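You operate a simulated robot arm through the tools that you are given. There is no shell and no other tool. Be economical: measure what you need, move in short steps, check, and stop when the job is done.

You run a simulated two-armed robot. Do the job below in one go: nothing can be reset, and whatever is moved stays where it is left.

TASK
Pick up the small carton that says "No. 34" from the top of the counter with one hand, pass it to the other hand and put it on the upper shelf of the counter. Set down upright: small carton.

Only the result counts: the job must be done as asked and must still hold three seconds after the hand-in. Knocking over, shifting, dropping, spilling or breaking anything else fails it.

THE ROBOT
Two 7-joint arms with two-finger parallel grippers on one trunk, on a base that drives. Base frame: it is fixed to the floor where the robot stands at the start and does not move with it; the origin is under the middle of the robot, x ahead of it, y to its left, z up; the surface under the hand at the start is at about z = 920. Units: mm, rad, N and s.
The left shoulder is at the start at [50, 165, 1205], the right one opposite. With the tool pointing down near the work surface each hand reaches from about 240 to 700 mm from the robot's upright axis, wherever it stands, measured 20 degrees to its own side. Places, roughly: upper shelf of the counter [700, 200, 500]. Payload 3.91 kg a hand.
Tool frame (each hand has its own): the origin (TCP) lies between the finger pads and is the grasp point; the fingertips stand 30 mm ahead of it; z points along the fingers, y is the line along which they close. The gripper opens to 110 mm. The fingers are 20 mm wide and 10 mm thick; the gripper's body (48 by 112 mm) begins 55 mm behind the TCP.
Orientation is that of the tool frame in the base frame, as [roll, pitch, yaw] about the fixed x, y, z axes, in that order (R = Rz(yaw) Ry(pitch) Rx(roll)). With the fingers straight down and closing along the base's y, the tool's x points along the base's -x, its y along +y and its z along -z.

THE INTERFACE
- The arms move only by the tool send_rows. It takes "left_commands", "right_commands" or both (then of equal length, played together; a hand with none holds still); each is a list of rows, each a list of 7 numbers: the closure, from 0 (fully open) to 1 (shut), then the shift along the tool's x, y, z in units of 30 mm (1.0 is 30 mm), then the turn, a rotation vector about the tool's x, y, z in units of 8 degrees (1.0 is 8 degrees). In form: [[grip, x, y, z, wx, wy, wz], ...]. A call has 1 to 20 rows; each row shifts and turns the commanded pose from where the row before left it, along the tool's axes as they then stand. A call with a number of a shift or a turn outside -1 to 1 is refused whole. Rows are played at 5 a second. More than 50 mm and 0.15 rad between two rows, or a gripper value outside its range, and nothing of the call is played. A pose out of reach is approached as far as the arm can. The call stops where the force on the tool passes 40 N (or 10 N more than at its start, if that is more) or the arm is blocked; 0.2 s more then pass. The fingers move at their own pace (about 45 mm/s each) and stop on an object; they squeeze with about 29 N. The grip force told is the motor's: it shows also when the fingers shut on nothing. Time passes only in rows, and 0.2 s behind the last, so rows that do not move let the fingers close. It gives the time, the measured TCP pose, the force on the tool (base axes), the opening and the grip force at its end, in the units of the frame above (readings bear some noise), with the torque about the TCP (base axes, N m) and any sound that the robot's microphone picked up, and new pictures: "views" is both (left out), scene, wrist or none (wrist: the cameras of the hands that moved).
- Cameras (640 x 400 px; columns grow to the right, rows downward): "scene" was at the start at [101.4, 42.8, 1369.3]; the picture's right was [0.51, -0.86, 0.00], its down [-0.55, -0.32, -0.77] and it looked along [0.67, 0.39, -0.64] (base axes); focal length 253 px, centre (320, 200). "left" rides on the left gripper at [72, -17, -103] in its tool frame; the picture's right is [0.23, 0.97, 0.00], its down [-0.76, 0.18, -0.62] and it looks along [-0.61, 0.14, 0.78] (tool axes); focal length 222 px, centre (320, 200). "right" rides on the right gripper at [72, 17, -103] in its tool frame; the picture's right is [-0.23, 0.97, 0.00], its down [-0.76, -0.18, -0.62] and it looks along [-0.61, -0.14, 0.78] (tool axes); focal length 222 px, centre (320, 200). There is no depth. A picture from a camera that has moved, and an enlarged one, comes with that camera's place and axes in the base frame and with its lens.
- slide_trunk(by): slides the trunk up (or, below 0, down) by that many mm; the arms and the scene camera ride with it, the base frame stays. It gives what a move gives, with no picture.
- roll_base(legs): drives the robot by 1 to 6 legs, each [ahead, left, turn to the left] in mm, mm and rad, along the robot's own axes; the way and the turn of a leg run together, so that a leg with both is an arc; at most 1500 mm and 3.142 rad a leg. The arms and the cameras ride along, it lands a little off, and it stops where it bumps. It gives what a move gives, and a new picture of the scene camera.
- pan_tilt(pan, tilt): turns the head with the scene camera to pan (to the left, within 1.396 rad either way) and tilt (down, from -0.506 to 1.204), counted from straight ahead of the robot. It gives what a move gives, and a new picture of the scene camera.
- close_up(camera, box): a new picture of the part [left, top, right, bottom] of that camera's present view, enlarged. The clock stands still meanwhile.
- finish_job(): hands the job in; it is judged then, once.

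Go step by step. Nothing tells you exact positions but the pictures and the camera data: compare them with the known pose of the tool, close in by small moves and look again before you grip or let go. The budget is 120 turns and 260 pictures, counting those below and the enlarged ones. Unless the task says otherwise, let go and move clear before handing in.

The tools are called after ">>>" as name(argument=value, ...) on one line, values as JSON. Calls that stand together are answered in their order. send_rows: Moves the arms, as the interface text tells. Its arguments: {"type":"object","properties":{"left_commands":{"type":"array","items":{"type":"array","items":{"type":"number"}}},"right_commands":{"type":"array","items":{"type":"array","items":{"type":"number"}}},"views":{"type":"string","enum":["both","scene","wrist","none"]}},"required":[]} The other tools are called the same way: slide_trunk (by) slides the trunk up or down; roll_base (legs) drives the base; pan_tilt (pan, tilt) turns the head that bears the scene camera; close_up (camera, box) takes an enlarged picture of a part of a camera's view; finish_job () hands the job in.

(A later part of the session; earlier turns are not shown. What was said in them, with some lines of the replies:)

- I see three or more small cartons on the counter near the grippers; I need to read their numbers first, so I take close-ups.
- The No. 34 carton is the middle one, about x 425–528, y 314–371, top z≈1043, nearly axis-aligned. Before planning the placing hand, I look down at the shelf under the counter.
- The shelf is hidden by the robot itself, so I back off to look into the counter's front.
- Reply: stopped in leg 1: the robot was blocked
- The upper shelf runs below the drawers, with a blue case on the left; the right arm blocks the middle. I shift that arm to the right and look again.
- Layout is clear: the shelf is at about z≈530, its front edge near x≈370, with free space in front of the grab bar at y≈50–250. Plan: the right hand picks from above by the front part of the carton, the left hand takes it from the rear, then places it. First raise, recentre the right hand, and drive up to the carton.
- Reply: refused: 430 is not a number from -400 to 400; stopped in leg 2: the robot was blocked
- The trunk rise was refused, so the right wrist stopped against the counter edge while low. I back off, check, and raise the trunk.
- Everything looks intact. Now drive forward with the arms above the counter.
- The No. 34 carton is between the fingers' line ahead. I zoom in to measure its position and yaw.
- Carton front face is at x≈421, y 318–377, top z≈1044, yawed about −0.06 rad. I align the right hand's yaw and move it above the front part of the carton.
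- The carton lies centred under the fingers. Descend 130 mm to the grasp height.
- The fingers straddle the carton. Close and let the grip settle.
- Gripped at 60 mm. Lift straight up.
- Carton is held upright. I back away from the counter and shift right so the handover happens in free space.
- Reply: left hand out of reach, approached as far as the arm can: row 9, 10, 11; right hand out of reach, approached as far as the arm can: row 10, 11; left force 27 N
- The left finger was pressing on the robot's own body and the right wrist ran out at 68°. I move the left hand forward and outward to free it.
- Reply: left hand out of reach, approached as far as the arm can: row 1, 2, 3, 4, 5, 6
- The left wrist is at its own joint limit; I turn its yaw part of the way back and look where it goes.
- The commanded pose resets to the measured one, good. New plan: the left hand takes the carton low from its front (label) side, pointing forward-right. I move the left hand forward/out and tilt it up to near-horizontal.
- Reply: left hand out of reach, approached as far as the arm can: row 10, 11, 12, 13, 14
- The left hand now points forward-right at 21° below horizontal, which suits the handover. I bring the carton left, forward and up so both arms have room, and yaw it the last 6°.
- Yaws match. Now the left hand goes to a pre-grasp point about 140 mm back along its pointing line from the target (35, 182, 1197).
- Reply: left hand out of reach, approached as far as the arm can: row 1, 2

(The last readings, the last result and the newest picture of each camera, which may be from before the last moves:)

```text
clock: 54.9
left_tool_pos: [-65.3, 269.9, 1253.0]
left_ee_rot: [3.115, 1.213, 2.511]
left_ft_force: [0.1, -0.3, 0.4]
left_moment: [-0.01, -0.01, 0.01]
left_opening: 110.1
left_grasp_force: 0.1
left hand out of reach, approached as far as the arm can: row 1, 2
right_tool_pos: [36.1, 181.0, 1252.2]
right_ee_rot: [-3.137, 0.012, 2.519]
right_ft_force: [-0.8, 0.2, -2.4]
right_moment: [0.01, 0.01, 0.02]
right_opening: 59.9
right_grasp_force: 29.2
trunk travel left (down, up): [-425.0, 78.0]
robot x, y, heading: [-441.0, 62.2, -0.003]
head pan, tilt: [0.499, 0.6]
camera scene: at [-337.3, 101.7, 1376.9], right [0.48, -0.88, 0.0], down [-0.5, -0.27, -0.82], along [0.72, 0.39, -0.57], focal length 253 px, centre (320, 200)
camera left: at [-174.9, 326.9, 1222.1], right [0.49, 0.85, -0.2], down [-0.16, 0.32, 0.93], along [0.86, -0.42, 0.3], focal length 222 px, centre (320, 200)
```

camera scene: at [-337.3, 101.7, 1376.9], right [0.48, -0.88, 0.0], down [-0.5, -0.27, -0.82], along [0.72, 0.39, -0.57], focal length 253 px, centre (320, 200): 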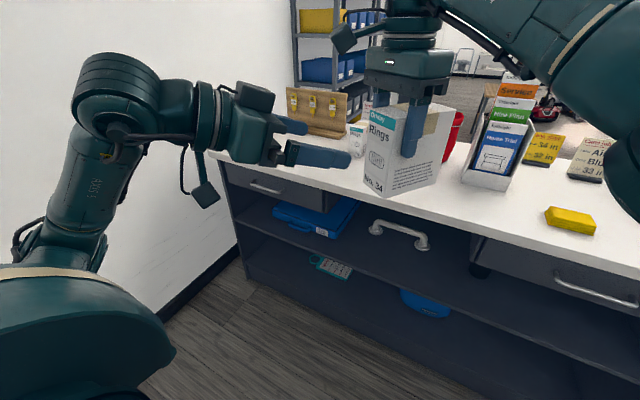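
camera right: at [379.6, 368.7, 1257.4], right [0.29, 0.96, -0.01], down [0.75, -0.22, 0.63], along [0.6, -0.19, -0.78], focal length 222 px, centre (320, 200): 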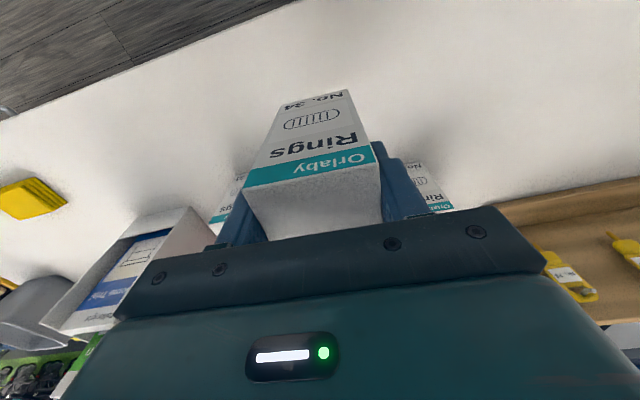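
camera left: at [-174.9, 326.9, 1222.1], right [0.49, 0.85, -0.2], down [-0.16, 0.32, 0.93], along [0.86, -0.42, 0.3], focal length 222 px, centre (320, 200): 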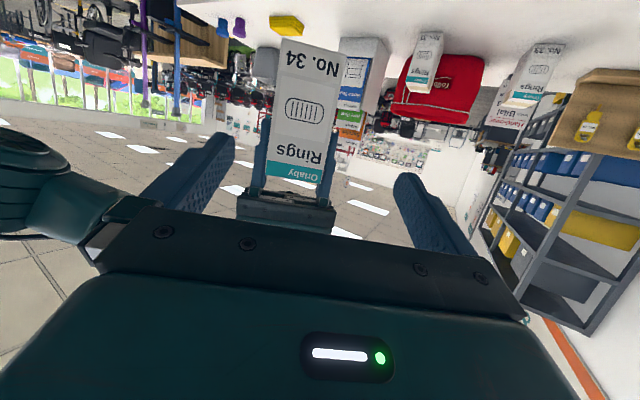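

The carton is nicely ahead of the left fingers. I correct the small lateral offset, and advance about two thirds, then look.

>>> send_rows(left_commands=[[0, 0.17, -0.43, 0, 0.19, 0, 0], [0, 0, 0, 0.8, 0, 0, 0], [0, 0, 0, 0.8, 0, 0, 0], [0, 0, 0, 0.8, 0, 0, 0], [0, 0, 0, 0.6, 0, 0, 0], [0, 0, 0, 0, 0, 0, 0]])

```text
clock: 56.3
left_tool_pos: [1.6, 212.7, 1220.1]
left_ee_rot: [3.14, 1.211, 2.51]
left_ft_force: [-0.6, 0.3, -0.8]
left_moment: [-0.05, -0.01, 0.01]
left_opening: 109.8
left_grasp_force: 0.0
left hand out of reach, approached as far as the arm can: row 1
right_tool_pos: [36.0, 180.6, 1251.0]
right_ee_rot: [-3.138, 0.009, 2.518]
right_ft_force: [-0.5, 1.1, -2.6]
right_moment: [0.06, 0.09, -0.01]
right_opening: 59.7
right_grasp_force: 28.8
trunk travel left (down, up): [-425.0, 78.0]
robot x, y, heading: [-442.3, 58.8, -0.005]
head pan, tilt: [0.499, 0.6]
camera scene: at [-337.4, 101.6, 1377.0], right [0.48, -0.88, 0.0], down [-0.5, -0.27, -0.83], along [0.72, 0.39, -0.57], focal length 253 px, centre (320, 200)
camera left: at [-107.6, 272.9, 1189.4], right [0.51, 0.83, -0.21], down [-0.15, 0.33, 0.93], along [0.85, -0.44, 0.29], focal length 222 px, centre (320, 200)
```

scene: 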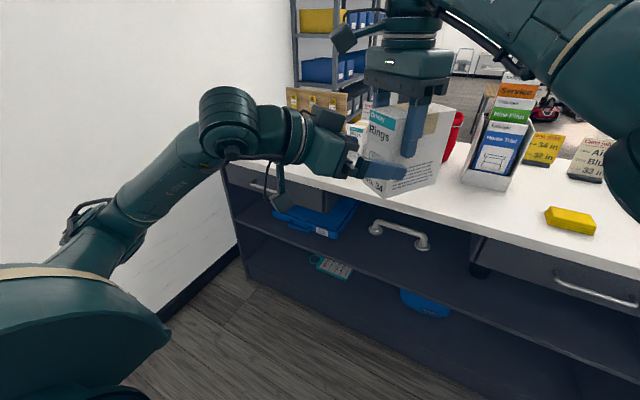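
left: 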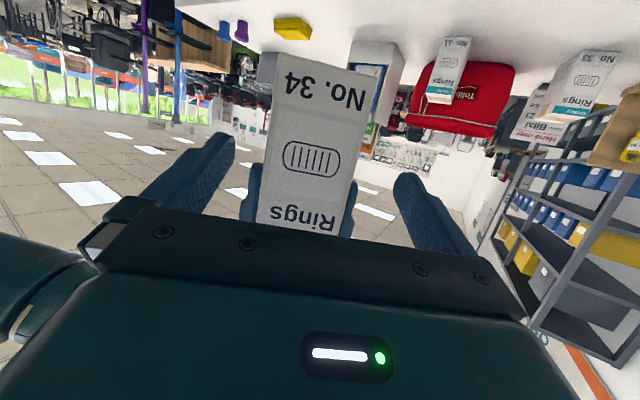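

Well aligned; advance the remaining 49 mm with the small corrections.

>>> send_rows(left_commands=[[0, 0.2, -0.2, 0, 0, 0, 0], [0, 0, 0, 0.55, 0, 0, 0], [0, 0, 0, 0.55, 0, 0, 0], [0, 0, 0, 0.55, 0, 0, 0], [0, 0, 0, 0, 0, 0, 0]])

>>> close_up(camera="scene", box=[270, 40, 510, 220])

```text
clock: 57.5
left_tool_pos: [33.6, 180.3, 1197.4]
left_ee_rot: [3.139, 1.21, 2.51]
left_ft_force: [0.0, 0.3, 0.5]
left_moment: [-0.03, 0.02, 0.02]
left_opening: 110.1
left_grasp_force: 0.1
right_tool_pos: [36.7, 181.4, 1251.0]
right_ee_rot: [-3.136, 0.009, 2.518]
right_ft_force: [0.7, -0.4, -1.6]
right_moment: [0.04, 0.05, 0.01]
right_opening: 59.5
right_grasp_force: 28.8
trunk travel left (down, up): [-425.0, 78.0]
robot x, y, heading: [-442.3, 59.4, -0.002]
head pan, tilt: [0.499, 0.6]
camera scene: at [-337.5, 101.6, 1377.0], right [0.48, -0.88, 0.0], down [-0.5, -0.27, -0.83], along [0.72, 0.39, -0.56], focal length 253 px, centre (320, 200)
camera left: at [-76.6, 241.0, 1166.0], right [0.51, 0.83, -0.21], down [-0.15, 0.33, 0.93], along [0.85, -0.44, 0.29], focal length 222 px, centre (320, 200)
```

scene: 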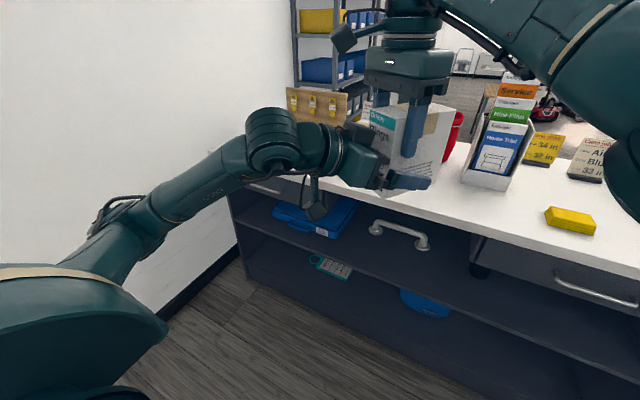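
left: 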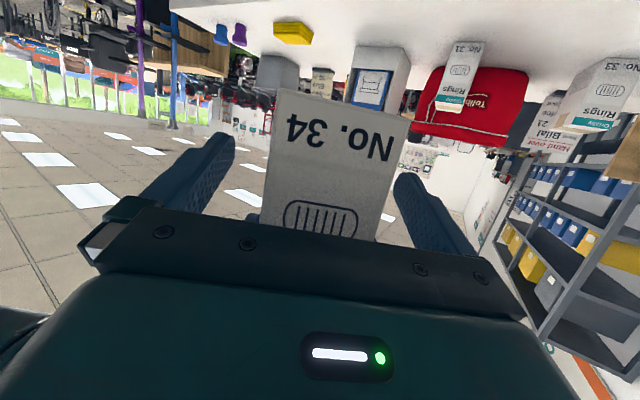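

```text
2.22 times, centred on (390, 130) of scene
camera zoom: at [-337.5, 101.6, 1377.0], right [0.48, -0.88, 0.0], down [-0.5, -0.27, -0.83], along [0.72, 0.39, -0.56], focal length 562 px, centre (164, 356)
```

zoom: 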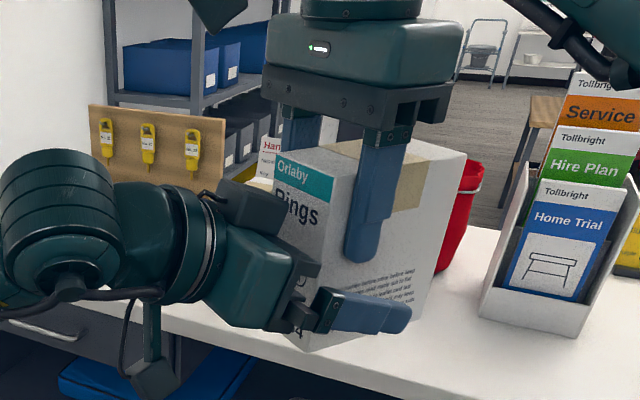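

Fingers straddle the lower carton cleanly, under the right hand's fingers. Close the left hand.

>>> send_rows(left_commands=[[0, 0, 0.09, 0, 0, 0, 0], [1, 0, 0, 0, 0, 0, 0], [1, 0, 0, 0, 0, 0, 0], [1, 0, 0, 0, 0, 0, 0], [1, 0, 0, 0, 0, 0, 0], [1, 0, 0, 0, 0, 0, 0], [1, 0, 0, 0, 0, 0, 0]])

```text
clock: 59.1
left_tool_pos: [34.1, 182.9, 1196.1]
left_ee_rot: [-3.141, 1.211, 2.51]
left_ft_force: [-8.9, -11.4, 0.8]
left_moment: [0.19, -0.14, 0.69]
left_opening: 60.0
left_grasp_force: 28.6
right_tool_pos: [36.0, 180.4, 1251.4]
right_ee_rot: [-3.138, 0.01, 2.516]
right_ft_force: [8.0, 11.2, -1.2]
right_moment: [0.53, -0.29, -0.72]
right_opening: 60.0
right_grasp_force: 28.9
trunk travel left (down, up): [-425.0, 78.0]
robot x, y, heading: [-445.5, 60.7, 0.003]
head pan, tilt: [0.499, 0.6]
camera scene: at [-337.3, 101.5, 1377.0], right [0.48, -0.88, 0.0], down [-0.5, -0.27, -0.82], along [0.72, 0.39, -0.57], focal length 253 px, centre (320, 200)
camera left: at [-74.9, 242.6, 1165.1], right [0.51, 0.83, -0.21], down [-0.15, 0.33, 0.93], along [0.85, -0.44, 0.29], focal length 222 px, centre (320, 200)
```

scene: 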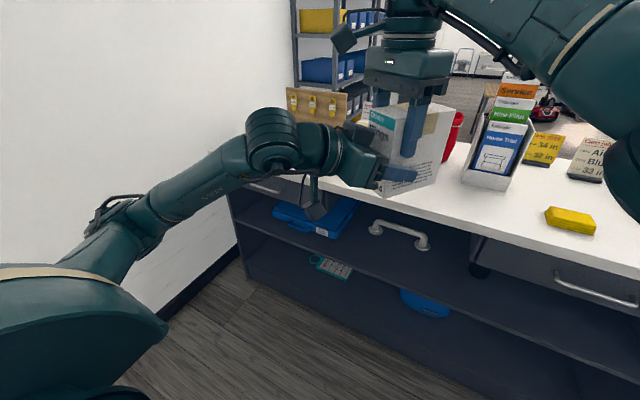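
left: 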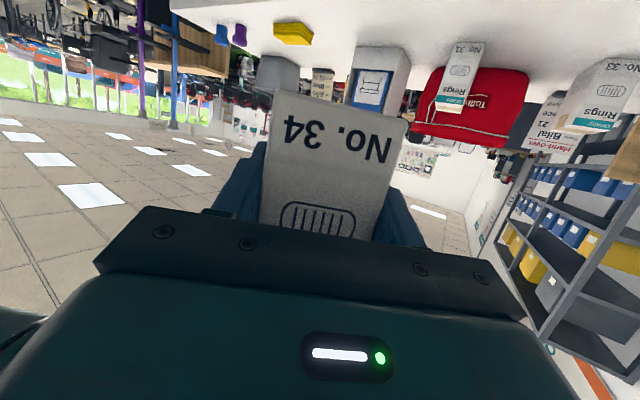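

Both hands hold it with a slight sideways strain; I ease the left hand back 2.5 mm, then open the right.

>>> send_rows(left_commands=[[1, 0, -0.09, 0, 0, 0, 0], [1, 0, 0, 0, 0, 0, 0], [1, 0, 0, 0, 0, 0, 0], [1, 0, 0, 0, 0, 0, 0], [1, 0, 0, 0, 0, 0, 0], [1, 0, 0, 0, 0, 0, 0], [1, 0, 0, 0, 0, 0, 0]], right_commands=[[1, 0, 0, 0, 0, 0, 0], [1, 0, 0, 0, 0, 0, 0], [0.4, 0, 0, 0, 0, 0, 0], [0.2, 0, 0, 0, 0, 0, 0], [0, 0, 0, 0, 0, 0, 0], [0, 0, 0, 0, 0, 0, 0], [0, 0, 0, 0, 0, 0, 0]], views="both")

```text
clock: 60.7
left_tool_pos: [31.8, 180.8, 1196.7]
left_ee_rot: [3.14, 1.211, 2.511]
left_ft_force: [0.3, -0.4, -0.2]
left_moment: [0.03, 0.02, 0.0]
left_opening: 59.5
left_grasp_force: 28.8
right_tool_pos: [35.8, 179.9, 1251.4]
right_ee_rot: [-3.136, 0.009, 2.518]
right_ft_force: [-0.1, 0.5, 1.0]
right_moment: [0.0, -0.04, -0.01]
right_opening: 109.9
right_grasp_force: 0.2
trunk travel left (down, up): [-425.0, 78.0]
robot x, y, heading: [-441.0, 63.1, 0.001]
head pan, tilt: [0.499, 0.6]
camera scene: at [-337.3, 101.5, 1377.0], right [0.48, -0.88, 0.0], down [-0.5, -0.27, -0.82], along [0.72, 0.39, -0.57], focal length 253 px, centre (320, 200)
camera right: at [-14.0, 238.0, 1353.5], right [0.75, 0.66, 0.0], down [0.51, -0.58, 0.63], along [0.41, -0.48, -0.78], focal length 222 px, centre (320, 200)
camera left: at [-76.6, 241.0, 1165.0], right [0.51, 0.83, -0.21], down [-0.15, 0.33, 0.93], along [0.85, -0.44, 0.29], focal length 222 px, centre (320, 200)
```

scene: 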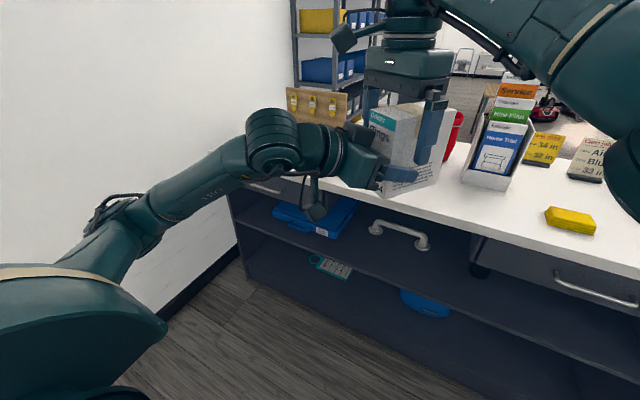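
right: 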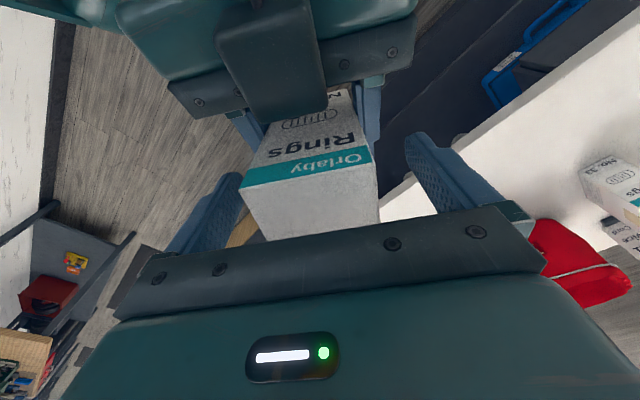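
left: 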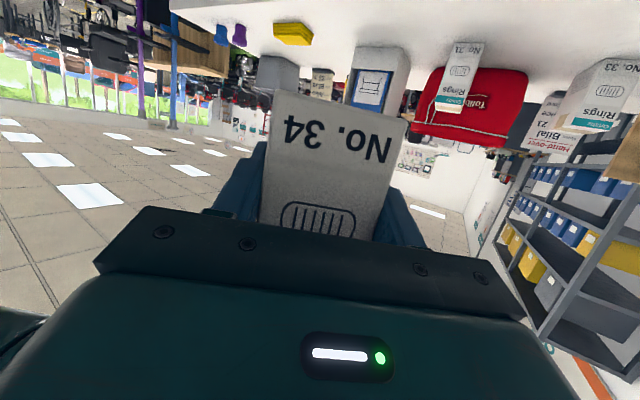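

The left hand alone holds the carton, level. Raise the right hand clear and move it away to the right.

>>> send_rows(right_commands=[[0, 0, 0, -0.8, 0, 0, 0], [0, 0, 0, -0.8, 0, 0, 0], [0, 0, 0, -0.8, 0, 0, 0], [0, 0, 0, -0.8, 0, 0, 0], [0, 0, 0, -0.8, 0, 0, 0], [0, 0, -1, 0, 0, 0, 0], [0, 0, -1, 0, 0, 0, 0], [0, 0, -1, 0, 0, 0, 0], [0, 0, -1, 0, 0, 0, 0], [0, 0, -1, 0, 0, 0, 0], [0, 0, -1, 0, 0, 0, 0], [0, 0, -1, 0, 0, 0, 0], [0, 0, -1, 0, 0, 0, 0], [0, 0, -1, 0, 0, 0, 0], [0, 0, -1, 0, 0, 0, 0], [0, 0, -1, 0, 0, 0, 0], [0, 0, -1, 0, 0, 0, 0]], views="scene")

```text
clock: 64.3
left_tool_pos: [31.6, 182.2, 1196.7]
left_ee_rot: [3.138, 1.211, 2.508]
left_ft_force: [-0.5, 1.0, 0.0]
left_moment: [0.04, 0.07, 0.0]
left_opening: 59.4
left_grasp_force: 29.1
right_tool_pos: [-201.3, -146.1, 1349.1]
right_ee_rot: [-3.137, 0.011, 2.518]
right_ft_force: [0.2, 0.8, 0.7]
right_moment: [0.05, -0.04, -0.02]
right_opening: 110.1
right_grasp_force: 0.0
right hand out of reach, approached as far as the arm can: row 1, 2, 3, 4, 5
trunk travel left (down, up): [-425.0, 78.0]
robot x, y, heading: [-442.8, 62.2, -0.003]
head pan, tilt: [0.499, 0.6]
camera scene: at [-338.1, 101.0, 1377.1], right [0.48, -0.88, 0.0], down [-0.5, -0.27, -0.83], along [0.73, 0.39, -0.56], focal length 253 px, centre (320, 200)
```

scene: 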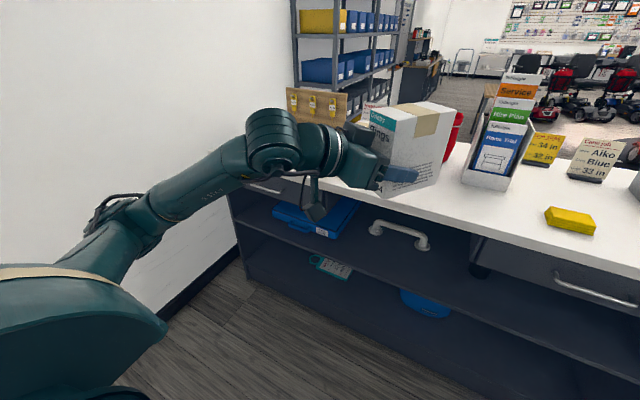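

Handover complete. Now lower the trunk fully; there is free space below the carton.

>>> slide_trunk(by=-400)

>>> slide_trunk(by=-25)

>>> send_rows(left_commands=[[1, 0.5, 0, 0.5, 0, 0, 0], [1, 0.5, 0, 0.9, 0, 0, 0], [1, 0.5, 0, 0.9, 0, 0, 0], [1, 0.5, 0, 0.9, 0, 0, 0], [1, 0.5, 0, 0.9, 0, 0, 0], [1, 0.5, 0, 0.9, 0, 0, 0], [1, 0, 0, 0, 0, 0, 0]], views="scene")

```text
clock: 68.2
left_tool_pos: [31.4, 180.9, 795.4]
left_ee_rot: [3.141, 1.212, 2.512]
left_ft_force: [1.0, 0.1, 0.2]
left_moment: [0.05, 0.08, 0.01]
left_opening: 59.7
left_grasp_force: 28.9
right_tool_pos: [-199.4, -144.7, 949.4]
right_ee_rot: [-3.137, 0.008, 2.518]
right_ft_force: [0.5, -0.1, 0.1]
right_moment: [0.03, 0.01, -0.02]
right_opening: 110.0
right_grasp_force: 0.1
trunk travel left (down, up): [-25.0, 478.0]
robot x, y, heading: [-439.9, 55.7, -0.003]
head pan, tilt: [0.499, 0.6]
```

```text
clock: 68.9
left_tool_pos: [32.3, 181.8, 770.7]
left_ee_rot: [3.14, 1.213, 2.511]
left_ft_force: [0.8, -0.5, -0.8]
left_moment: [0.02, 0.06, 0.0]
left_opening: 59.7
left_grasp_force: 29.1
right_tool_pos: [-200.1, -143.7, 924.3]
right_ee_rot: [-3.137, 0.009, 2.518]
right_ft_force: [0.1, -0.2, 0.0]
right_moment: [0.0, 0.01, 0.0]
right_opening: 110.0
right_grasp_force: 0.1
trunk travel left (down, up): [0.0, 503.0]
robot x, y, heading: [-446.7, 56.1, -0.002]
head pan, tilt: [0.499, 0.6]
```

```text
clock: 70.5
left_tool_pos: [119.0, 116.8, 631.3]
left_ee_rot: [3.142, 1.211, 2.513]
left_ft_force: [0.1, -0.8, -0.3]
left_moment: [0.02, 0.03, -0.03]
left_opening: 59.8
left_grasp_force: 29.2
right_tool_pos: [-200.0, -144.2, 923.5]
right_ee_rot: [-3.135, 0.008, 2.521]
right_ft_force: [0.5, -0.2, 0.6]
right_moment: [-0.02, -0.01, 0.02]
right_opening: 110.0
right_grasp_force: 0.1
trunk travel left (down, up): [0.0, 503.0]
robot x, y, heading: [-445.4, 57.3, -0.002]
head pan, tilt: [0.499, 0.6]
camera scene: at [-337.3, 101.5, 952.0], right [0.48, -0.88, 0.0], down [-0.5, -0.27, -0.82], along [0.72, 0.39, -0.57], focal length 253 px, centre (320, 200)
```

scene: 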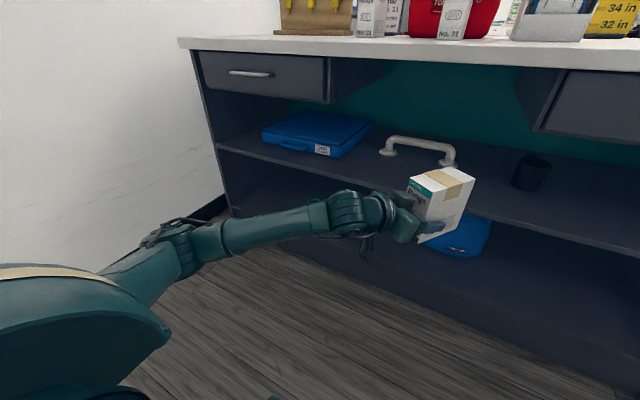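

No reach issue at this height. Turn the held carton +36° about the vertical so it faces straight into the shelf.

>>> send_rows(left_commands=[[1, 0, 0, 0, -0.857, 0, -0.322], [1, 0, 0, 0, -0.857, 0, -0.322], [1, 0, 0, 0, -0.857, 0, -0.322], [1, 0, 0, 0, -0.857, 0, -0.322], [1, 0, 0, 0, -0.82, 0, -0.308], [1, 0, 0, 0, 0, 0, 0]], views="none")

>>> pan_tilt(pan=0, tilt=0.55)

```text
clock: 71.9
left_tool_pos: [121.0, 134.8, 622.0]
left_ee_rot: [3.141, 1.209, 2.703]
left_ft_force: [-0.5, 0.4, -2.6]
left_moment: [0.02, 0.05, -0.01]
left_opening: 59.5
left_grasp_force: 28.7
left hand out of reach, approached as far as the arm can: row 2, 3, 4, 5
right_tool_pos: [-200.2, -143.5, 923.7]
right_ee_rot: [-3.136, 0.008, 2.52]
right_ft_force: [0.5, -0.8, 0.3]
right_moment: [0.0, 0.04, 0.0]
right_opening: 109.9
right_grasp_force: 0.1
trunk travel left (down, up): [0.0, 503.0]
robot x, y, heading: [-440.8, 58.2, 0.002]
head pan, tilt: [0.499, 0.6]
```

```text
clock: 72.8
left_tool_pos: [121.4, 134.9, 622.5]
left_ee_rot: [3.14, 1.212, 2.705]
left_ft_force: [0.3, -0.5, -2.0]
left_moment: [0.02, 0.09, 0.01]
left_opening: 59.7
left_grasp_force: 29.1
right_tool_pos: [-200.5, -145.4, 923.4]
right_ee_rot: [-3.137, 0.009, 2.519]
right_ft_force: [0.5, -1.0, 0.1]
right_moment: [0.01, 0.04, 0.02]
right_opening: 109.6
right_grasp_force: 0.0
trunk travel left (down, up): [0.0, 503.0]
robot x, y, heading: [-442.8, 58.2, -0.003]
head pan, tilt: [0.0, 0.55]
camera scene: at [-325.2, 59.2, 956.5], right [0.0, -1.0, 0.0], down [-0.52, 0.0, -0.85], along [0.85, 0.0, -0.52], focal length 253 px, centre (320, 200)
```

scene: 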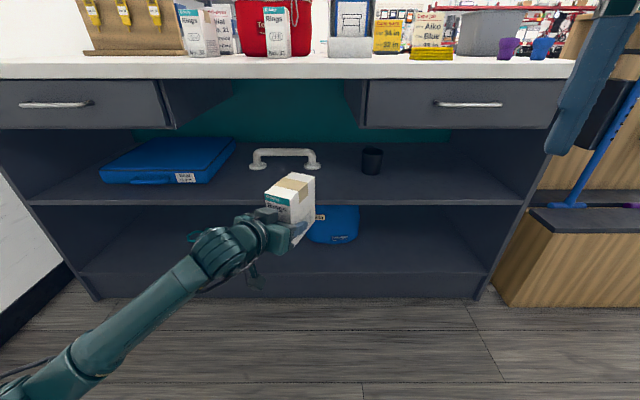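

The wrist gave 11°; the remaining 25° I'll take with the base heading. First I raise the right hand so it clears the counter, then turn.

>>> send_rows(right_commands=[[0, 0, -0.5, -0.8, 0, 0, 0], [0, 0, -0.5, -0.8, 0, 0, 0], [0, 0, -0.5, -0.8, 0, 0, 0], [0, 0, -0.5, -0.8, 0, 0, 0], [0, 0, -0.5, -0.8, 0, 0, 0], [0, 0, 0, 0, 0, 0, 0]], views="none")

>>> roll_base(legs=[[90, 0, 0], [0, 0, 0.435]])

>>> pan_tilt(pan=-0.3, tilt=0.55)

```text
clock: 74.2
left_tool_pos: [122.7, 135.2, 622.7]
left_ee_rot: [3.139, 1.211, 2.705]
left_ft_force: [-0.4, 0.5, -1.8]
left_moment: [0.02, 0.06, 0.02]
left_opening: 59.9
left_grasp_force: 28.8
right_tool_pos: [-209.2, -150.4, 957.5]
right_ee_rot: [-3.137, 0.009, 2.519]
right_ft_force: [0.5, 0.9, -0.2]
right_moment: [0.04, 0.0, 0.0]
right_opening: 110.1
right_grasp_force: 0.0
right hand out of reach, approached as far as the arm can: row 2, 3, 4, 5
trunk travel left (down, up): [0.0, 503.0]
robot x, y, heading: [-442.8, 62.0, -0.006]
head pan, tilt: [0.0, 0.55]
```

```text
clock: 76.6
left_tool_pos: [123.2, 373.2, 623.2]
left_ee_rot: [-3.141, 1.21, -3.129]
left_ft_force: [0.1, -1.1, -2.1]
left_moment: [0.01, 0.09, -0.02]
left_opening: 59.9
left_grasp_force: 29.2
right_tool_pos: [-51.1, -27.6, 959.5]
right_ee_rot: [-3.136, 0.009, 2.968]
right_ft_force: [0.1, -0.4, 0.5]
right_moment: [-0.03, 0.04, -0.01]
right_opening: 109.9
right_grasp_force: 0.0
trunk travel left (down, up): [0.0, 503.0]
robot x, y, heading: [-353.5, 60.6, 0.445]
head pan, tilt: [0.0, 0.55]
camera scene: at [-246.1, 110.9, 956.5], right [0.43, -0.9, 0.0], down [-0.47, -0.23, -0.85], along [0.77, 0.37, -0.52], focal length 253 px, centre (320, 200)
```

scene: 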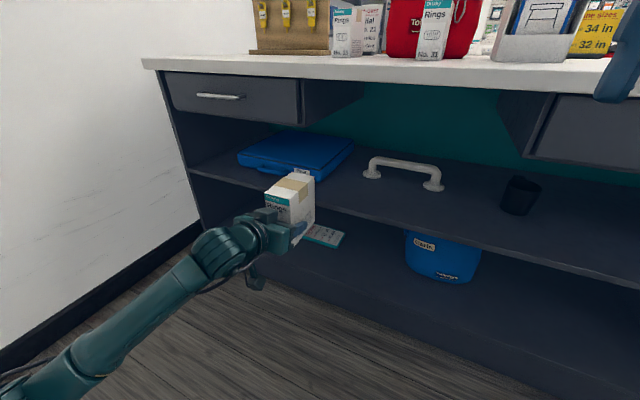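

```text
clock: 77.4
left_tool_pos: [123.6, 373.9, 622.8]
left_ee_rot: [3.14, 1.211, -3.129]
left_ft_force: [0.2, 0.5, -1.8]
left_moment: [0.02, 0.02, 0.02]
left_opening: 59.7
left_grasp_force: 29.0
right_tool_pos: [-51.0, -26.5, 956.8]
right_ee_rot: [-3.137, 0.009, 2.969]
right_ft_force: [0.7, -0.5, -0.6]
right_moment: [-0.02, -0.01, 0.02]
right_opening: 110.1
right_grasp_force: 0.0
trunk travel left (down, up): [0.0, 503.0]
robot x, y, heading: [-349.3, 59.2, 0.448]
head pan, tilt: [-0.3, 0.55]
camera scene: at [-238.2, 85.4, 956.5], right [0.15, -0.99, 0.0], down [-0.52, -0.08, -0.85], along [0.84, 0.13, -0.52], focal length 253 px, centre (320, 200)
```

scene: 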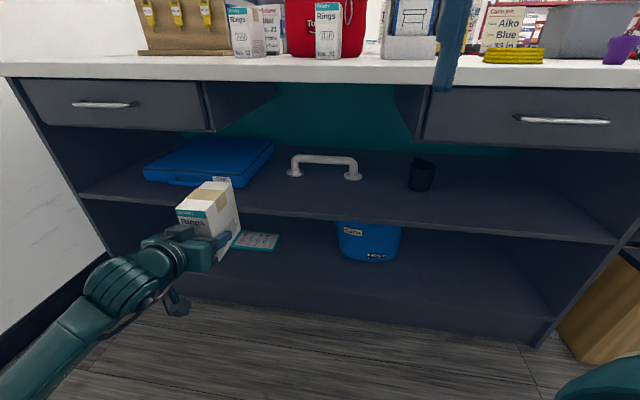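

The hand now points straight into the shelf; edge is at x≈380–390, z≈522, free area in front of the bar. Drive sideways/forward to a point just short of the shelf at y≈230.

>>> roll_base(legs=[[146, -228, 0]])

>>> pan_tilt(pan=0.05, tilt=0.75)

>>> close_up(camera="left", box=[0, 0, 640, 400])

```text
clock: 80.1
left_tool_pos: [353.6, 231.8, 621.8]
left_ee_rot: [3.141, 1.211, -3.124]
left_ft_force: [0.5, 0.5, -1.7]
left_moment: [-0.01, 0.08, 0.04]
left_opening: 59.9
left_grasp_force: 29.0
right_tool_pos: [181.7, -169.8, 957.8]
right_ee_rot: [-3.138, 0.006, 2.972]
right_ft_force: [-0.5, -0.6, 0.3]
right_moment: [0.01, -0.02, -0.01]
right_opening: 109.9
right_grasp_force: 0.0
trunk travel left (down, up): [0.0, 503.0]
robot x, y, heading: [-123.7, -84.0, 0.458]
head pan, tilt: [-0.3, 0.55]
camera scene: at [-6.9, -57.9, 956.5], right [0.15, -0.99, 0.0], down [-0.52, -0.08, -0.85], along [0.84, 0.13, -0.52], focal length 253 px, centre (320, 200)
```

scene: 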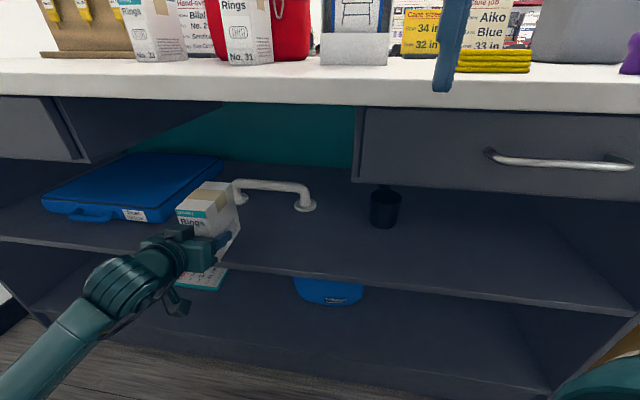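

```text
clock: 80.9
left_tool_pos: [353.0, 232.5, 621.8]
left_ee_rot: [3.139, 1.21, -3.125]
left_ft_force: [-0.9, -0.4, -1.2]
left_moment: [-0.02, 0.09, -0.02]
left_opening: 59.8
left_grasp_force: 29.1
right_tool_pos: [181.6, -169.2, 958.2]
right_ee_rot: [-3.137, 0.008, 2.973]
right_ft_force: [0.3, -0.4, -0.8]
right_moment: [0.02, -0.02, -0.02]
right_opening: 110.0
right_grasp_force: 0.1
trunk travel left (down, up): [0.0, 503.0]
robot x, y, heading: [-120.3, -86.2, 0.453]
head pan, tilt: [0.051, 0.75]
camera scene: at [-23.0, -31.6, 939.1], right [0.48, -0.88, 0.0], down [-0.6, -0.33, -0.73], along [0.64, 0.35, -0.68], focal length 253 px, centre (320, 200)
```

scene: 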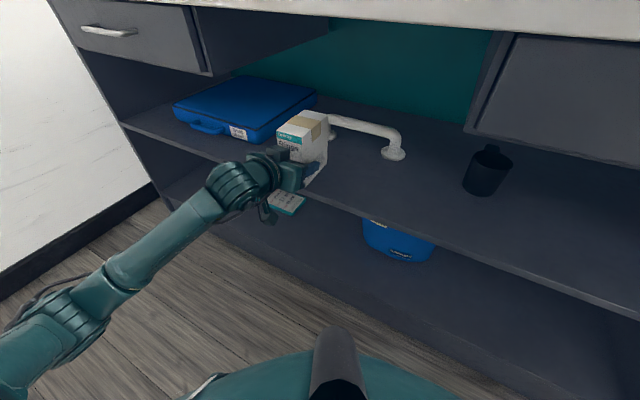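

```text
1.00 times, centred on (320, 200) of left (not enlarged: the box is as wide or as high as the picture)
camera zoom: at [231.1, 214.1, 590.8], right [-0.1, 0.97, -0.21], down [-0.32, 0.17, 0.93], along [0.94, 0.16, 0.29], focal length 222 px, centre (320, 200)
```

zoom: 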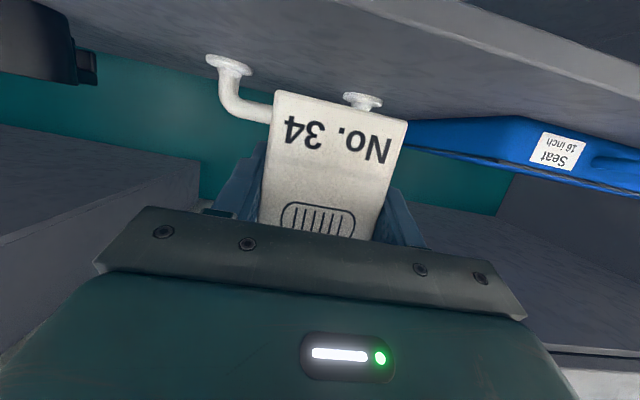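

The approach is clear: carton bottom is ~55 mm above the shelf and the path is free. Drive 97 mm straight in.

>>> roll_base(legs=[[87, -43, 0]])

>>> close_up(camera="left", box=[0, 0, 640, 400])

```text
clock: 82.0
left_tool_pos: [449.4, 231.3, 622.7]
left_ee_rot: [3.141, 1.211, -3.125]
left_ft_force: [-0.9, 0.0, -2.0]
left_moment: [0.01, 0.09, 0.01]
left_opening: 59.9
left_grasp_force: 29.1
right_tool_pos: [278.2, -171.6, 958.6]
right_ee_rot: [-3.138, 0.009, 2.973]
right_ft_force: [0.4, -0.3, 0.3]
right_moment: [0.0, 0.0, -0.05]
right_opening: 110.1
right_grasp_force: 0.2
trunk travel left (down, up): [0.0, 503.0]
robot x, y, heading: [-27.5, -88.5, 0.453]
head pan, tilt: [0.051, 0.75]
camera scene: at [73.4, -32.8, 939.1], right [0.48, -0.88, 0.0], down [-0.6, -0.33, -0.73], along [0.64, 0.35, -0.68], focal length 253 px, centre (320, 200)
```

scene: 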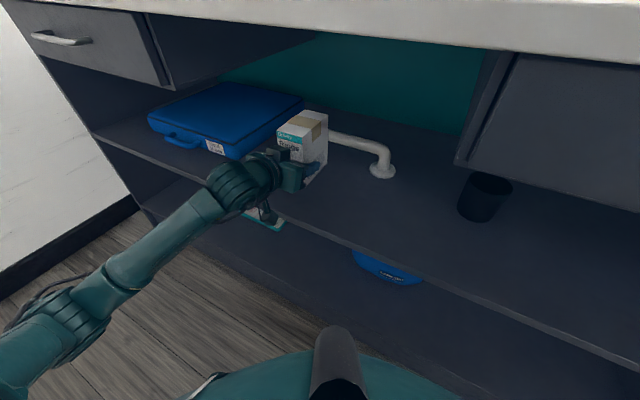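

```text
1.00 times, centred on (320, 200) of left (not enlarged: the box is as wide or as high as the picture)
camera zoom: at [327.6, 212.9, 590.9], right [-0.1, 0.97, -0.21], down [-0.32, 0.17, 0.93], along [0.94, 0.16, 0.29], focal length 222 px, centre (320, 200)
```

zoom: 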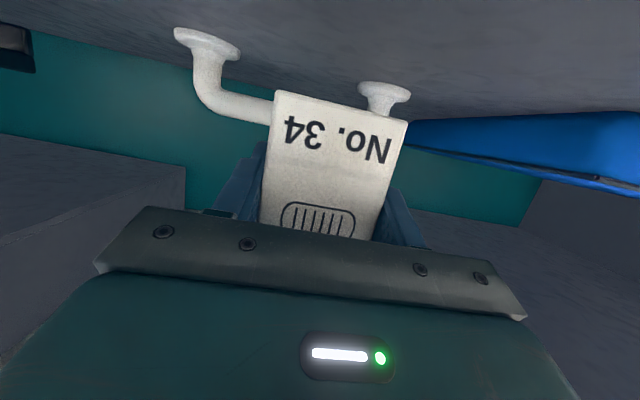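

Carton is over the shelf, ~40 mm inside the edge, bar well behind. Lower 42 mm.

>>> send_rows(left_commands=[[1, 0.328, 0, 0.123, 0, 0, 0], [1, 0.328, 0, 0.123, 0, 0, 0], [1, 0.328, 0, 0.123, 0, 0, 0], [1, 0.328, 0, 0.123, 0, 0, 0], [1, 0, 0, 0, 0, 0, 0]])

>>> close_up(camera="scene", box=[220, 90, 400, 230])

```text
clock: 83.2
left_tool_pos: [441.2, 241.4, 578.8]
left_ee_rot: [-3.139, 1.208, -3.124]
left_ft_force: [-0.8, 0.9, -2.2]
left_moment: [0.01, 0.1, -0.02]
left_opening: 59.7
left_grasp_force: 29.4
left hand out of reach, approached as far as the arm can: row 1, 3, 4
right_tool_pos: [278.8, -170.8, 958.8]
right_ee_rot: [-3.137, 0.01, 2.973]
right_ft_force: [0.8, -0.6, -0.3]
right_moment: [-0.02, -0.02, 0.01]
right_opening: 110.0
right_grasp_force: 0.1
trunk travel left (down, up): [0.0, 503.0]
robot x, y, heading: [-22.4, -89.4, 0.451]
head pan, tilt: [0.051, 0.75]
camera scene: at [73.4, -32.8, 939.1], right [0.48, -0.88, 0.0], down [-0.6, -0.33, -0.73], along [0.64, 0.35, -0.68], focal length 253 px, centre (320, 200)
camera left: at [319.6, 222.9, 547.9], right [-0.1, 0.97, -0.21], down [-0.32, 0.17, 0.93], along [0.94, 0.16, 0.29], focal length 222 px, centre (320, 200)
```

scene: 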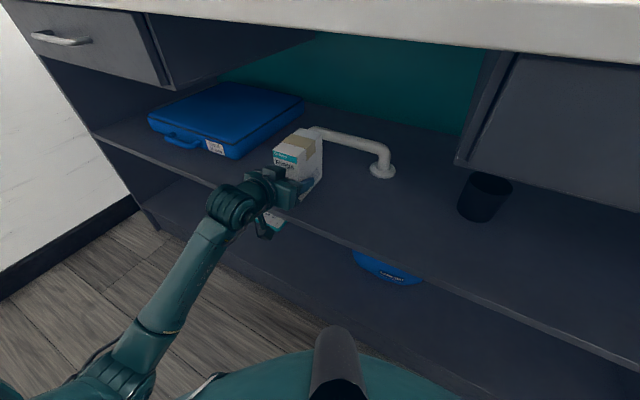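
left: 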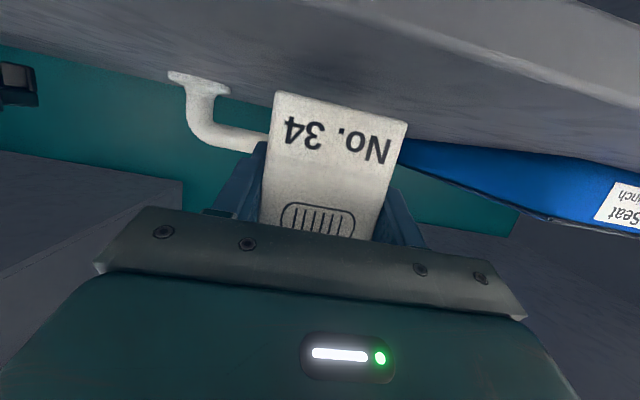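

```text
2.86 times, centred on (310, 160) of scene
camera zoom: at [73.4, -32.8, 939.1], right [0.48, -0.88, 0.0], down [-0.6, -0.33, -0.73], along [0.64, 0.35, -0.68], focal length 723 px, centre (349, 314)
```

zoom: 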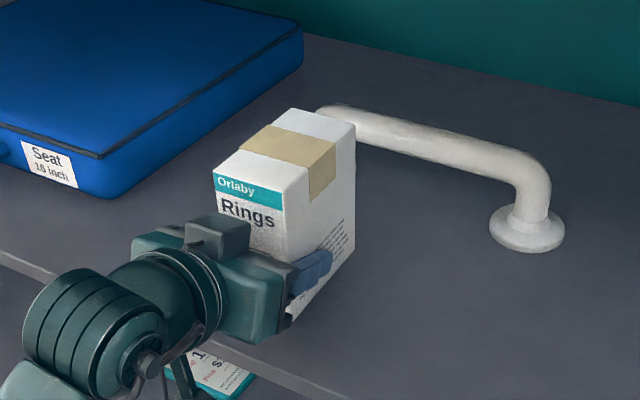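

The arm drifted a few mm but the carton is upright with its bottom ~12 mm above the shelf. Continue down in small steps, watching force.

>>> send_rows(left_commands=[[1, 0.09, 0, 0.034, 0, 0, 0], [1, 0.09, 0, 0.034, 0, 0, 0], [1, 0.09, 0, 0.034, 0, 0, 0], [1, 0, 0, 0, 0, 0, 0]], views="none")

```text
clock: 84.2
left_tool_pos: [441.3, 241.7, 570.1]
left_ee_rot: [-3.14, 1.21, -3.123]
left_ft_force: [0.3, 0.2, -3.0]
left_moment: [-0.02, 0.11, 0.0]
left_opening: 59.9
left_grasp_force: 29.1
right_tool_pos: [278.1, -169.3, 958.7]
right_ee_rot: [-3.135, 0.009, 2.971]
right_ft_force: [0.0, 0.6, 0.1]
right_moment: [0.01, -0.02, 0.0]
right_opening: 110.1
right_grasp_force: 0.1
trunk travel left (down, up): [0.0, 503.0]
robot x, y, heading: [-21.9, -83.6, 0.45]
head pan, tilt: [0.051, 0.75]
```

>>> send_rows(left_commands=[[1, 0.063, 0, 0.023, 0, 0, 0], [1, 0.063, 0, 0.023, 0, 0, 0], [1, 0, 0, 0, 0, 0, 0]], views="wrist")

>>> close_up(camera="scene", box=[260, 110, 350, 230])

```text
clock: 85.0
left_tool_pos: [442.1, 242.4, 565.1]
left_ee_rot: [-3.137, 1.208, -3.123]
left_ft_force: [0.5, 0.6, -2.4]
left_moment: [0.0, 0.06, 0.01]
left_opening: 59.9
left_grasp_force: 28.8
right_tool_pos: [277.8, -171.1, 958.3]
right_ee_rot: [-3.137, 0.009, 2.972]
right_ft_force: [-0.8, 0.1, 0.5]
right_moment: [0.03, -0.03, -0.02]
right_opening: 109.8
right_grasp_force: 0.1
trunk travel left (down, up): [0.0, 503.0]
robot x, y, heading: [-25.3, -86.5, 0.453]
head pan, tilt: [0.051, 0.75]
camera left: at [319.6, 224.2, 534.4], right [-0.1, 0.97, -0.21], down [-0.32, 0.17, 0.93], along [0.94, 0.16, 0.29], focal length 222 px, centre (320, 200)
```

left: 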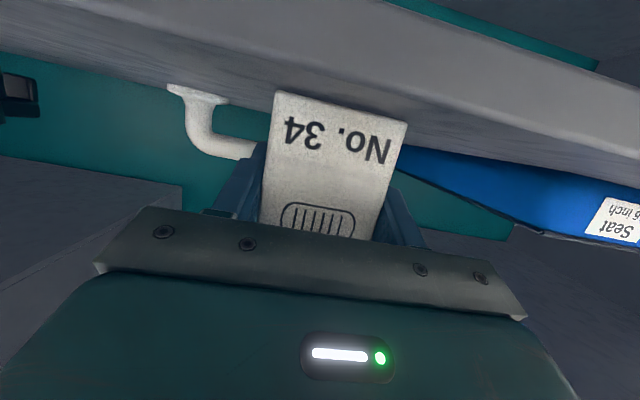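

```text
3.33 times, centred on (305, 170) of scene
camera zoom: at [73.4, -32.8, 939.1], right [0.48, -0.88, 0.0], down [-0.6, -0.33, -0.73], along [0.64, 0.35, -0.68], focal length 844 px, centre (370, 300)
```

zoom: 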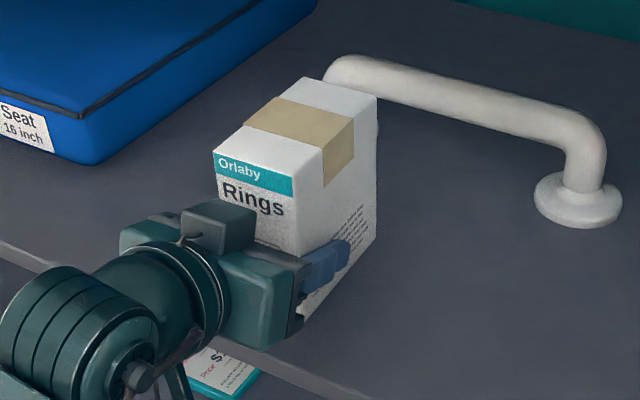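

No contact yet by force; bottom is within a few mm. Keep going in 1.5 mm steps.

>>> send_rows(left_commands=[[1, 0.047, 0, 0.0176, 0, 0, 0], [1, 0.047, 0, 0.0176, 0, 0, 0], [1, 0.047, 0, 0.0176, 0, 0, 0], [1, 0, 0, 0, 0, 0, 0]], views="none")

```text
clock: 86.0
left_tool_pos: [441.8, 242.4, 564.2]
left_ee_rot: [-3.139, 1.213, -3.123]
left_ft_force: [0.3, -0.4, 3.4]
left_moment: [0.12, 0.18, 0.03]
left_opening: 59.8
left_grasp_force: 29.0
right_tool_pos: [276.4, -171.3, 957.5]
right_ee_rot: [-3.138, 0.011, 2.972]
right_ft_force: [-0.4, 0.0, -0.2]
right_moment: [0.0, 0.0, -0.02]
right_opening: 110.2
right_grasp_force: 0.0
trunk travel left (down, up): [0.0, 503.0]
robot x, y, heading: [-29.2, -82.6, 0.458]
head pan, tilt: [0.051, 0.75]
```

Contact: force rose to +3.4 N. One more small step, then check uprightness.

>>> send_rows(left_commands=[[1, 0.047, 0, 0.0176, 0, 0, 0], [1, 0, 0, 0, 0, 0, 0]], views="wrist")

>>> close_up(camera="scene", box=[260, 110, 350, 230])

```text
clock: 86.6
left_tool_pos: [442.0, 242.5, 563.8]
left_ee_rot: [-3.14, 1.215, -3.124]
left_ft_force: [1.8, -0.7, 11.8]
left_moment: [0.08, 0.32, -0.02]
left_opening: 60.0
left_grasp_force: 29.1
right_tool_pos: [277.3, -171.4, 958.3]
right_ee_rot: [-3.139, 0.009, 2.974]
right_ft_force: [0.2, -0.9, -0.5]
right_moment: [0.02, 0.0, -0.02]
right_opening: 110.2
right_grasp_force: 0.1
trunk travel left (down, up): [0.0, 503.0]
robot x, y, heading: [-21.6, -85.0, 0.454]
head pan, tilt: [0.051, 0.75]
camera left: at [319.7, 224.6, 531.8], right [-0.09, 0.97, -0.21], down [-0.32, 0.17, 0.93], along [0.94, 0.16, 0.3], focal length 222 px, centre (320, 200)
```

left: 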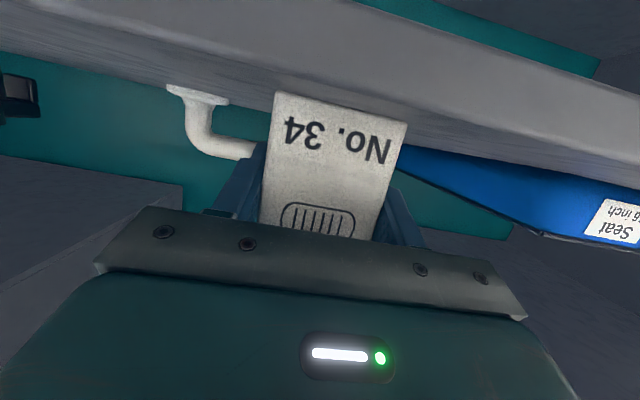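

```text
3.33 times, centred on (305, 170) of scene
camera zoom: at [72.8, -33.3, 939.4], right [0.48, -0.88, 0.0], down [-0.6, -0.33, -0.73], along [0.64, 0.35, -0.68], focal length 844 px, centre (370, 300)
```

zoom: 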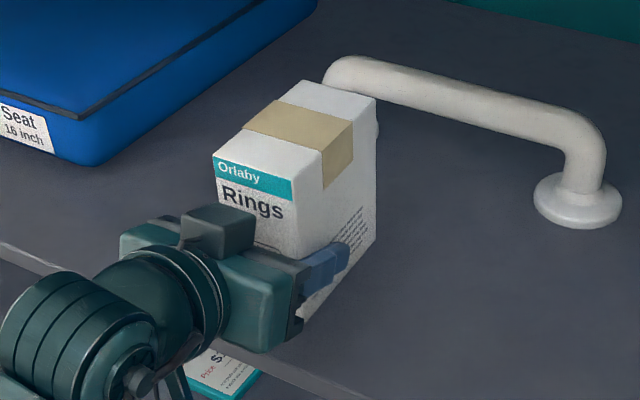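

The carton's bottom bears on the shelf (12 N, contact near its front edge, tilt tiny). Open the left fingers.

>>> send_rows(left_commands=[[0.4, 0, 0, 0, 0, 0, 0], [0.3, 0, 0, 0, 0, 0, 0], [0.15, 0, 0, 0, 0, 0, 0], [0, 0, 0, 0, 0, 0, 0], [0, 0, 0, 0, 0, 0, 0], [0, 0, 0, 0, 0, 0, 0]], views="both")

>>> close_up(camera="scene", box=[260, 110, 350, 230])

```text
clock: 88.0
left_tool_pos: [442.6, 243.6, 560.9]
left_ee_rot: [-3.139, 1.21, -3.124]
left_ft_force: [-0.5, 0.3, -0.5]
left_moment: [-0.01, 0.02, 0.02]
left_opening: 110.0
left_grasp_force: 0.0
right_tool_pos: [275.9, -170.9, 958.7]
right_ee_rot: [-3.136, 0.009, 2.972]
right_ft_force: [-0.8, 0.6, -0.6]
right_moment: [0.0, 0.02, 0.03]
right_opening: 110.0
right_grasp_force: 0.0
trunk travel left (down, up): [0.0, 503.0]
robot x, y, heading: [-26.9, -83.9, 0.458]
head pan, tilt: [0.051, 0.75]
camera scene: at [73.3, -32.9, 939.1], right [0.48, -0.88, 0.0], down [-0.6, -0.33, -0.73], along [0.64, 0.35, -0.68], focal length 253 px, centre (320, 200)
camera left: at [319.5, 224.9, 530.0], right [-0.1, 0.97, -0.21], down [-0.32, 0.17, 0.93], along [0.94, 0.16, 0.29], focal length 222 px, centre (320, 200)
```

scene: 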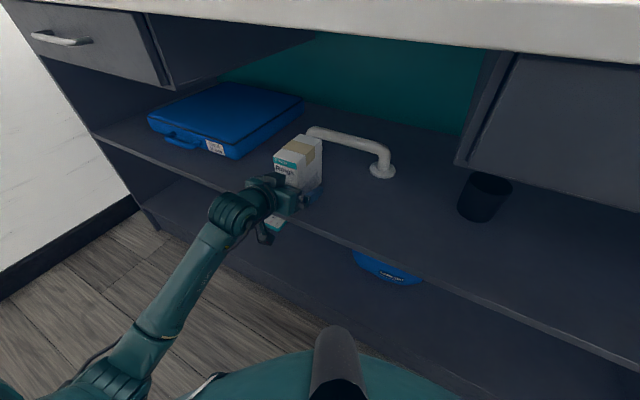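
left: 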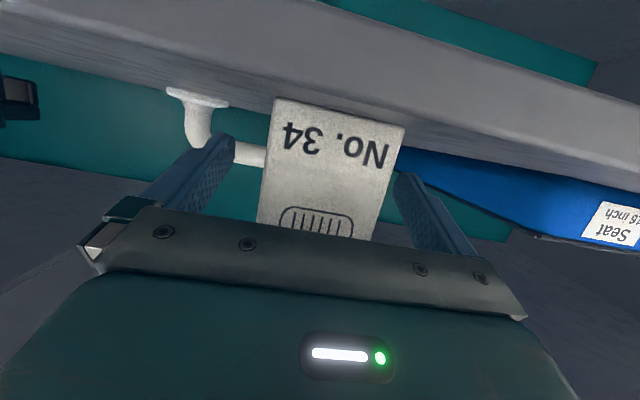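

```text
3.33 times, centred on (305, 170) of scene
camera zoom: at [73.3, -32.9, 939.1], right [0.48, -0.88, 0.0], down [-0.6, -0.33, -0.73], along [0.64, 0.35, -0.68], focal length 844 px, centre (370, 300)
```

zoom: 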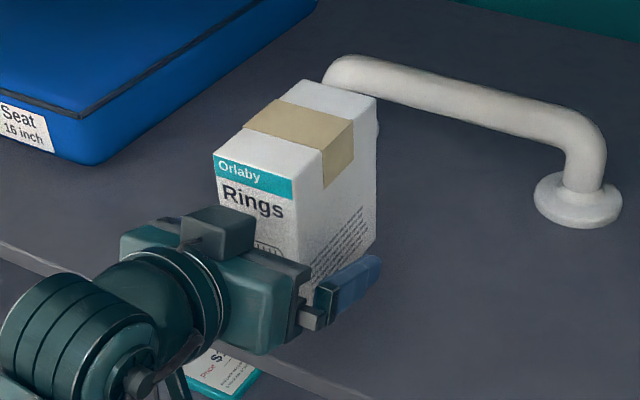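

Released and standing. Withdraw by driving straight back along −x.

>>> roll_base(legs=[[-90, 44, 0], [-135, 66, 0]])

>>> close_up(camera="left", box=[0, 0, 640, 400])

>>> close_up(camera="scene", box=[220, 60, 460, 210])

```text
clock: 90.2
left_tool_pos: [187.9, 244.2, 561.5]
left_ee_rot: [-3.137, 1.209, -3.121]
left_ft_force: [0.8, 0.6, 0.5]
left_moment: [-0.03, 0.0, 0.0]
left_opening: 109.8
left_grasp_force: 0.1
right_tool_pos: [23.0, -170.2, 958.1]
right_ee_rot: [-3.138, 0.007, 2.971]
right_ft_force: [0.1, -0.2, -0.1]
right_moment: [0.0, 0.02, 0.01]
right_opening: 110.2
right_grasp_force: 0.1
trunk travel left (down, up): [0.0, 503.0]
robot x, y, heading: [-276.3, -81.0, 0.452]
head pan, tilt: [0.051, 0.75]
camera scene: at [-181.1, -31.4, 939.1], right [0.48, -0.88, 0.0], down [-0.6, -0.33, -0.73], along [0.64, 0.35, -0.68], focal length 253 px, centre (320, 200)
```

scene: 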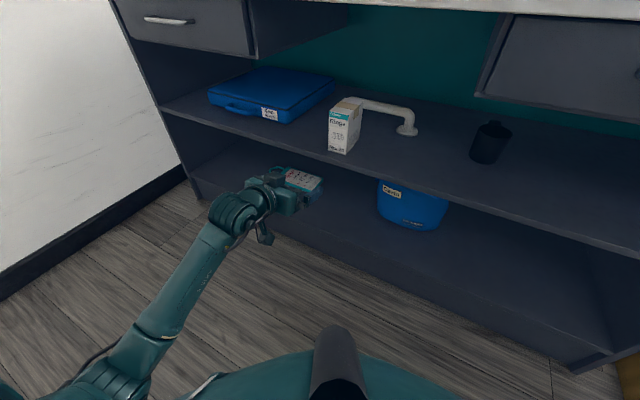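

```text
1.00 times, centred on (320, 200) of left (not enlarged: the box is as wide or as high as the picture)
camera zoom: at [65.2, 226.1, 530.0], right [-0.09, 0.97, -0.21], down [-0.32, 0.17, 0.93], along [0.94, 0.16, 0.29], focal length 222 px, centre (320, 200)
```

zoom: 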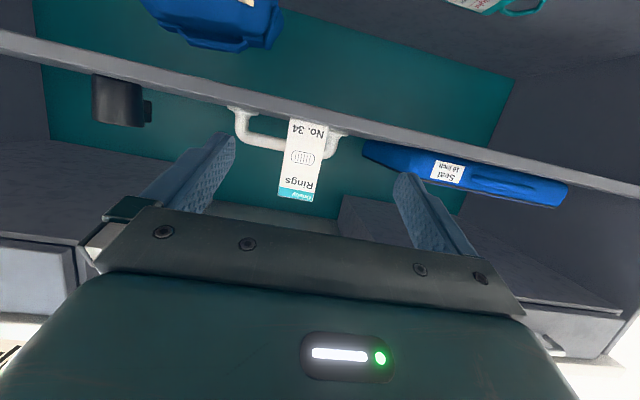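

```text
2.67 times, centred on (340, 135) of scene
camera zoom: at [-181.1, -31.4, 939.1], right [0.48, -0.88, 0.0], down [-0.6, -0.33, -0.73], along [0.64, 0.35, -0.68], focal length 675 px, centre (267, 373)
```

zoom: 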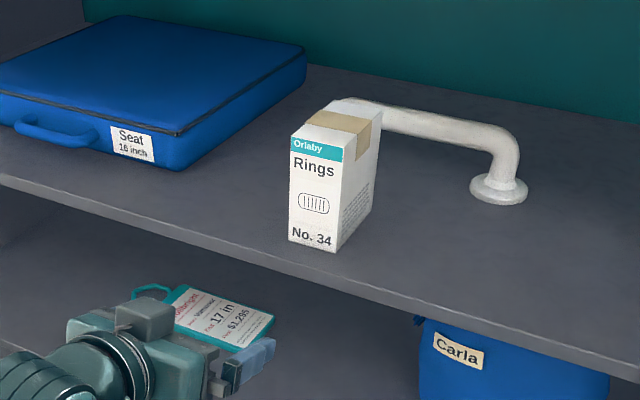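

The No. 34 carton stands upright on the upper shelf, inside the edge, touching nothing else; both hands are empty and clear, so I hand in.

>>> finish_job()

```text
The job is handed in.
```

I picked up the No. 34 carton with the right hand and passed it to the left. It now stands upright on the upper shelf, about 35 mm in from the front edge.

Both hands are empty and clear. In the last pictures nothing else on the counter or shelf looked disturbed. Earlier, the right wrist bumped the counter edge once while the trunk was still low.
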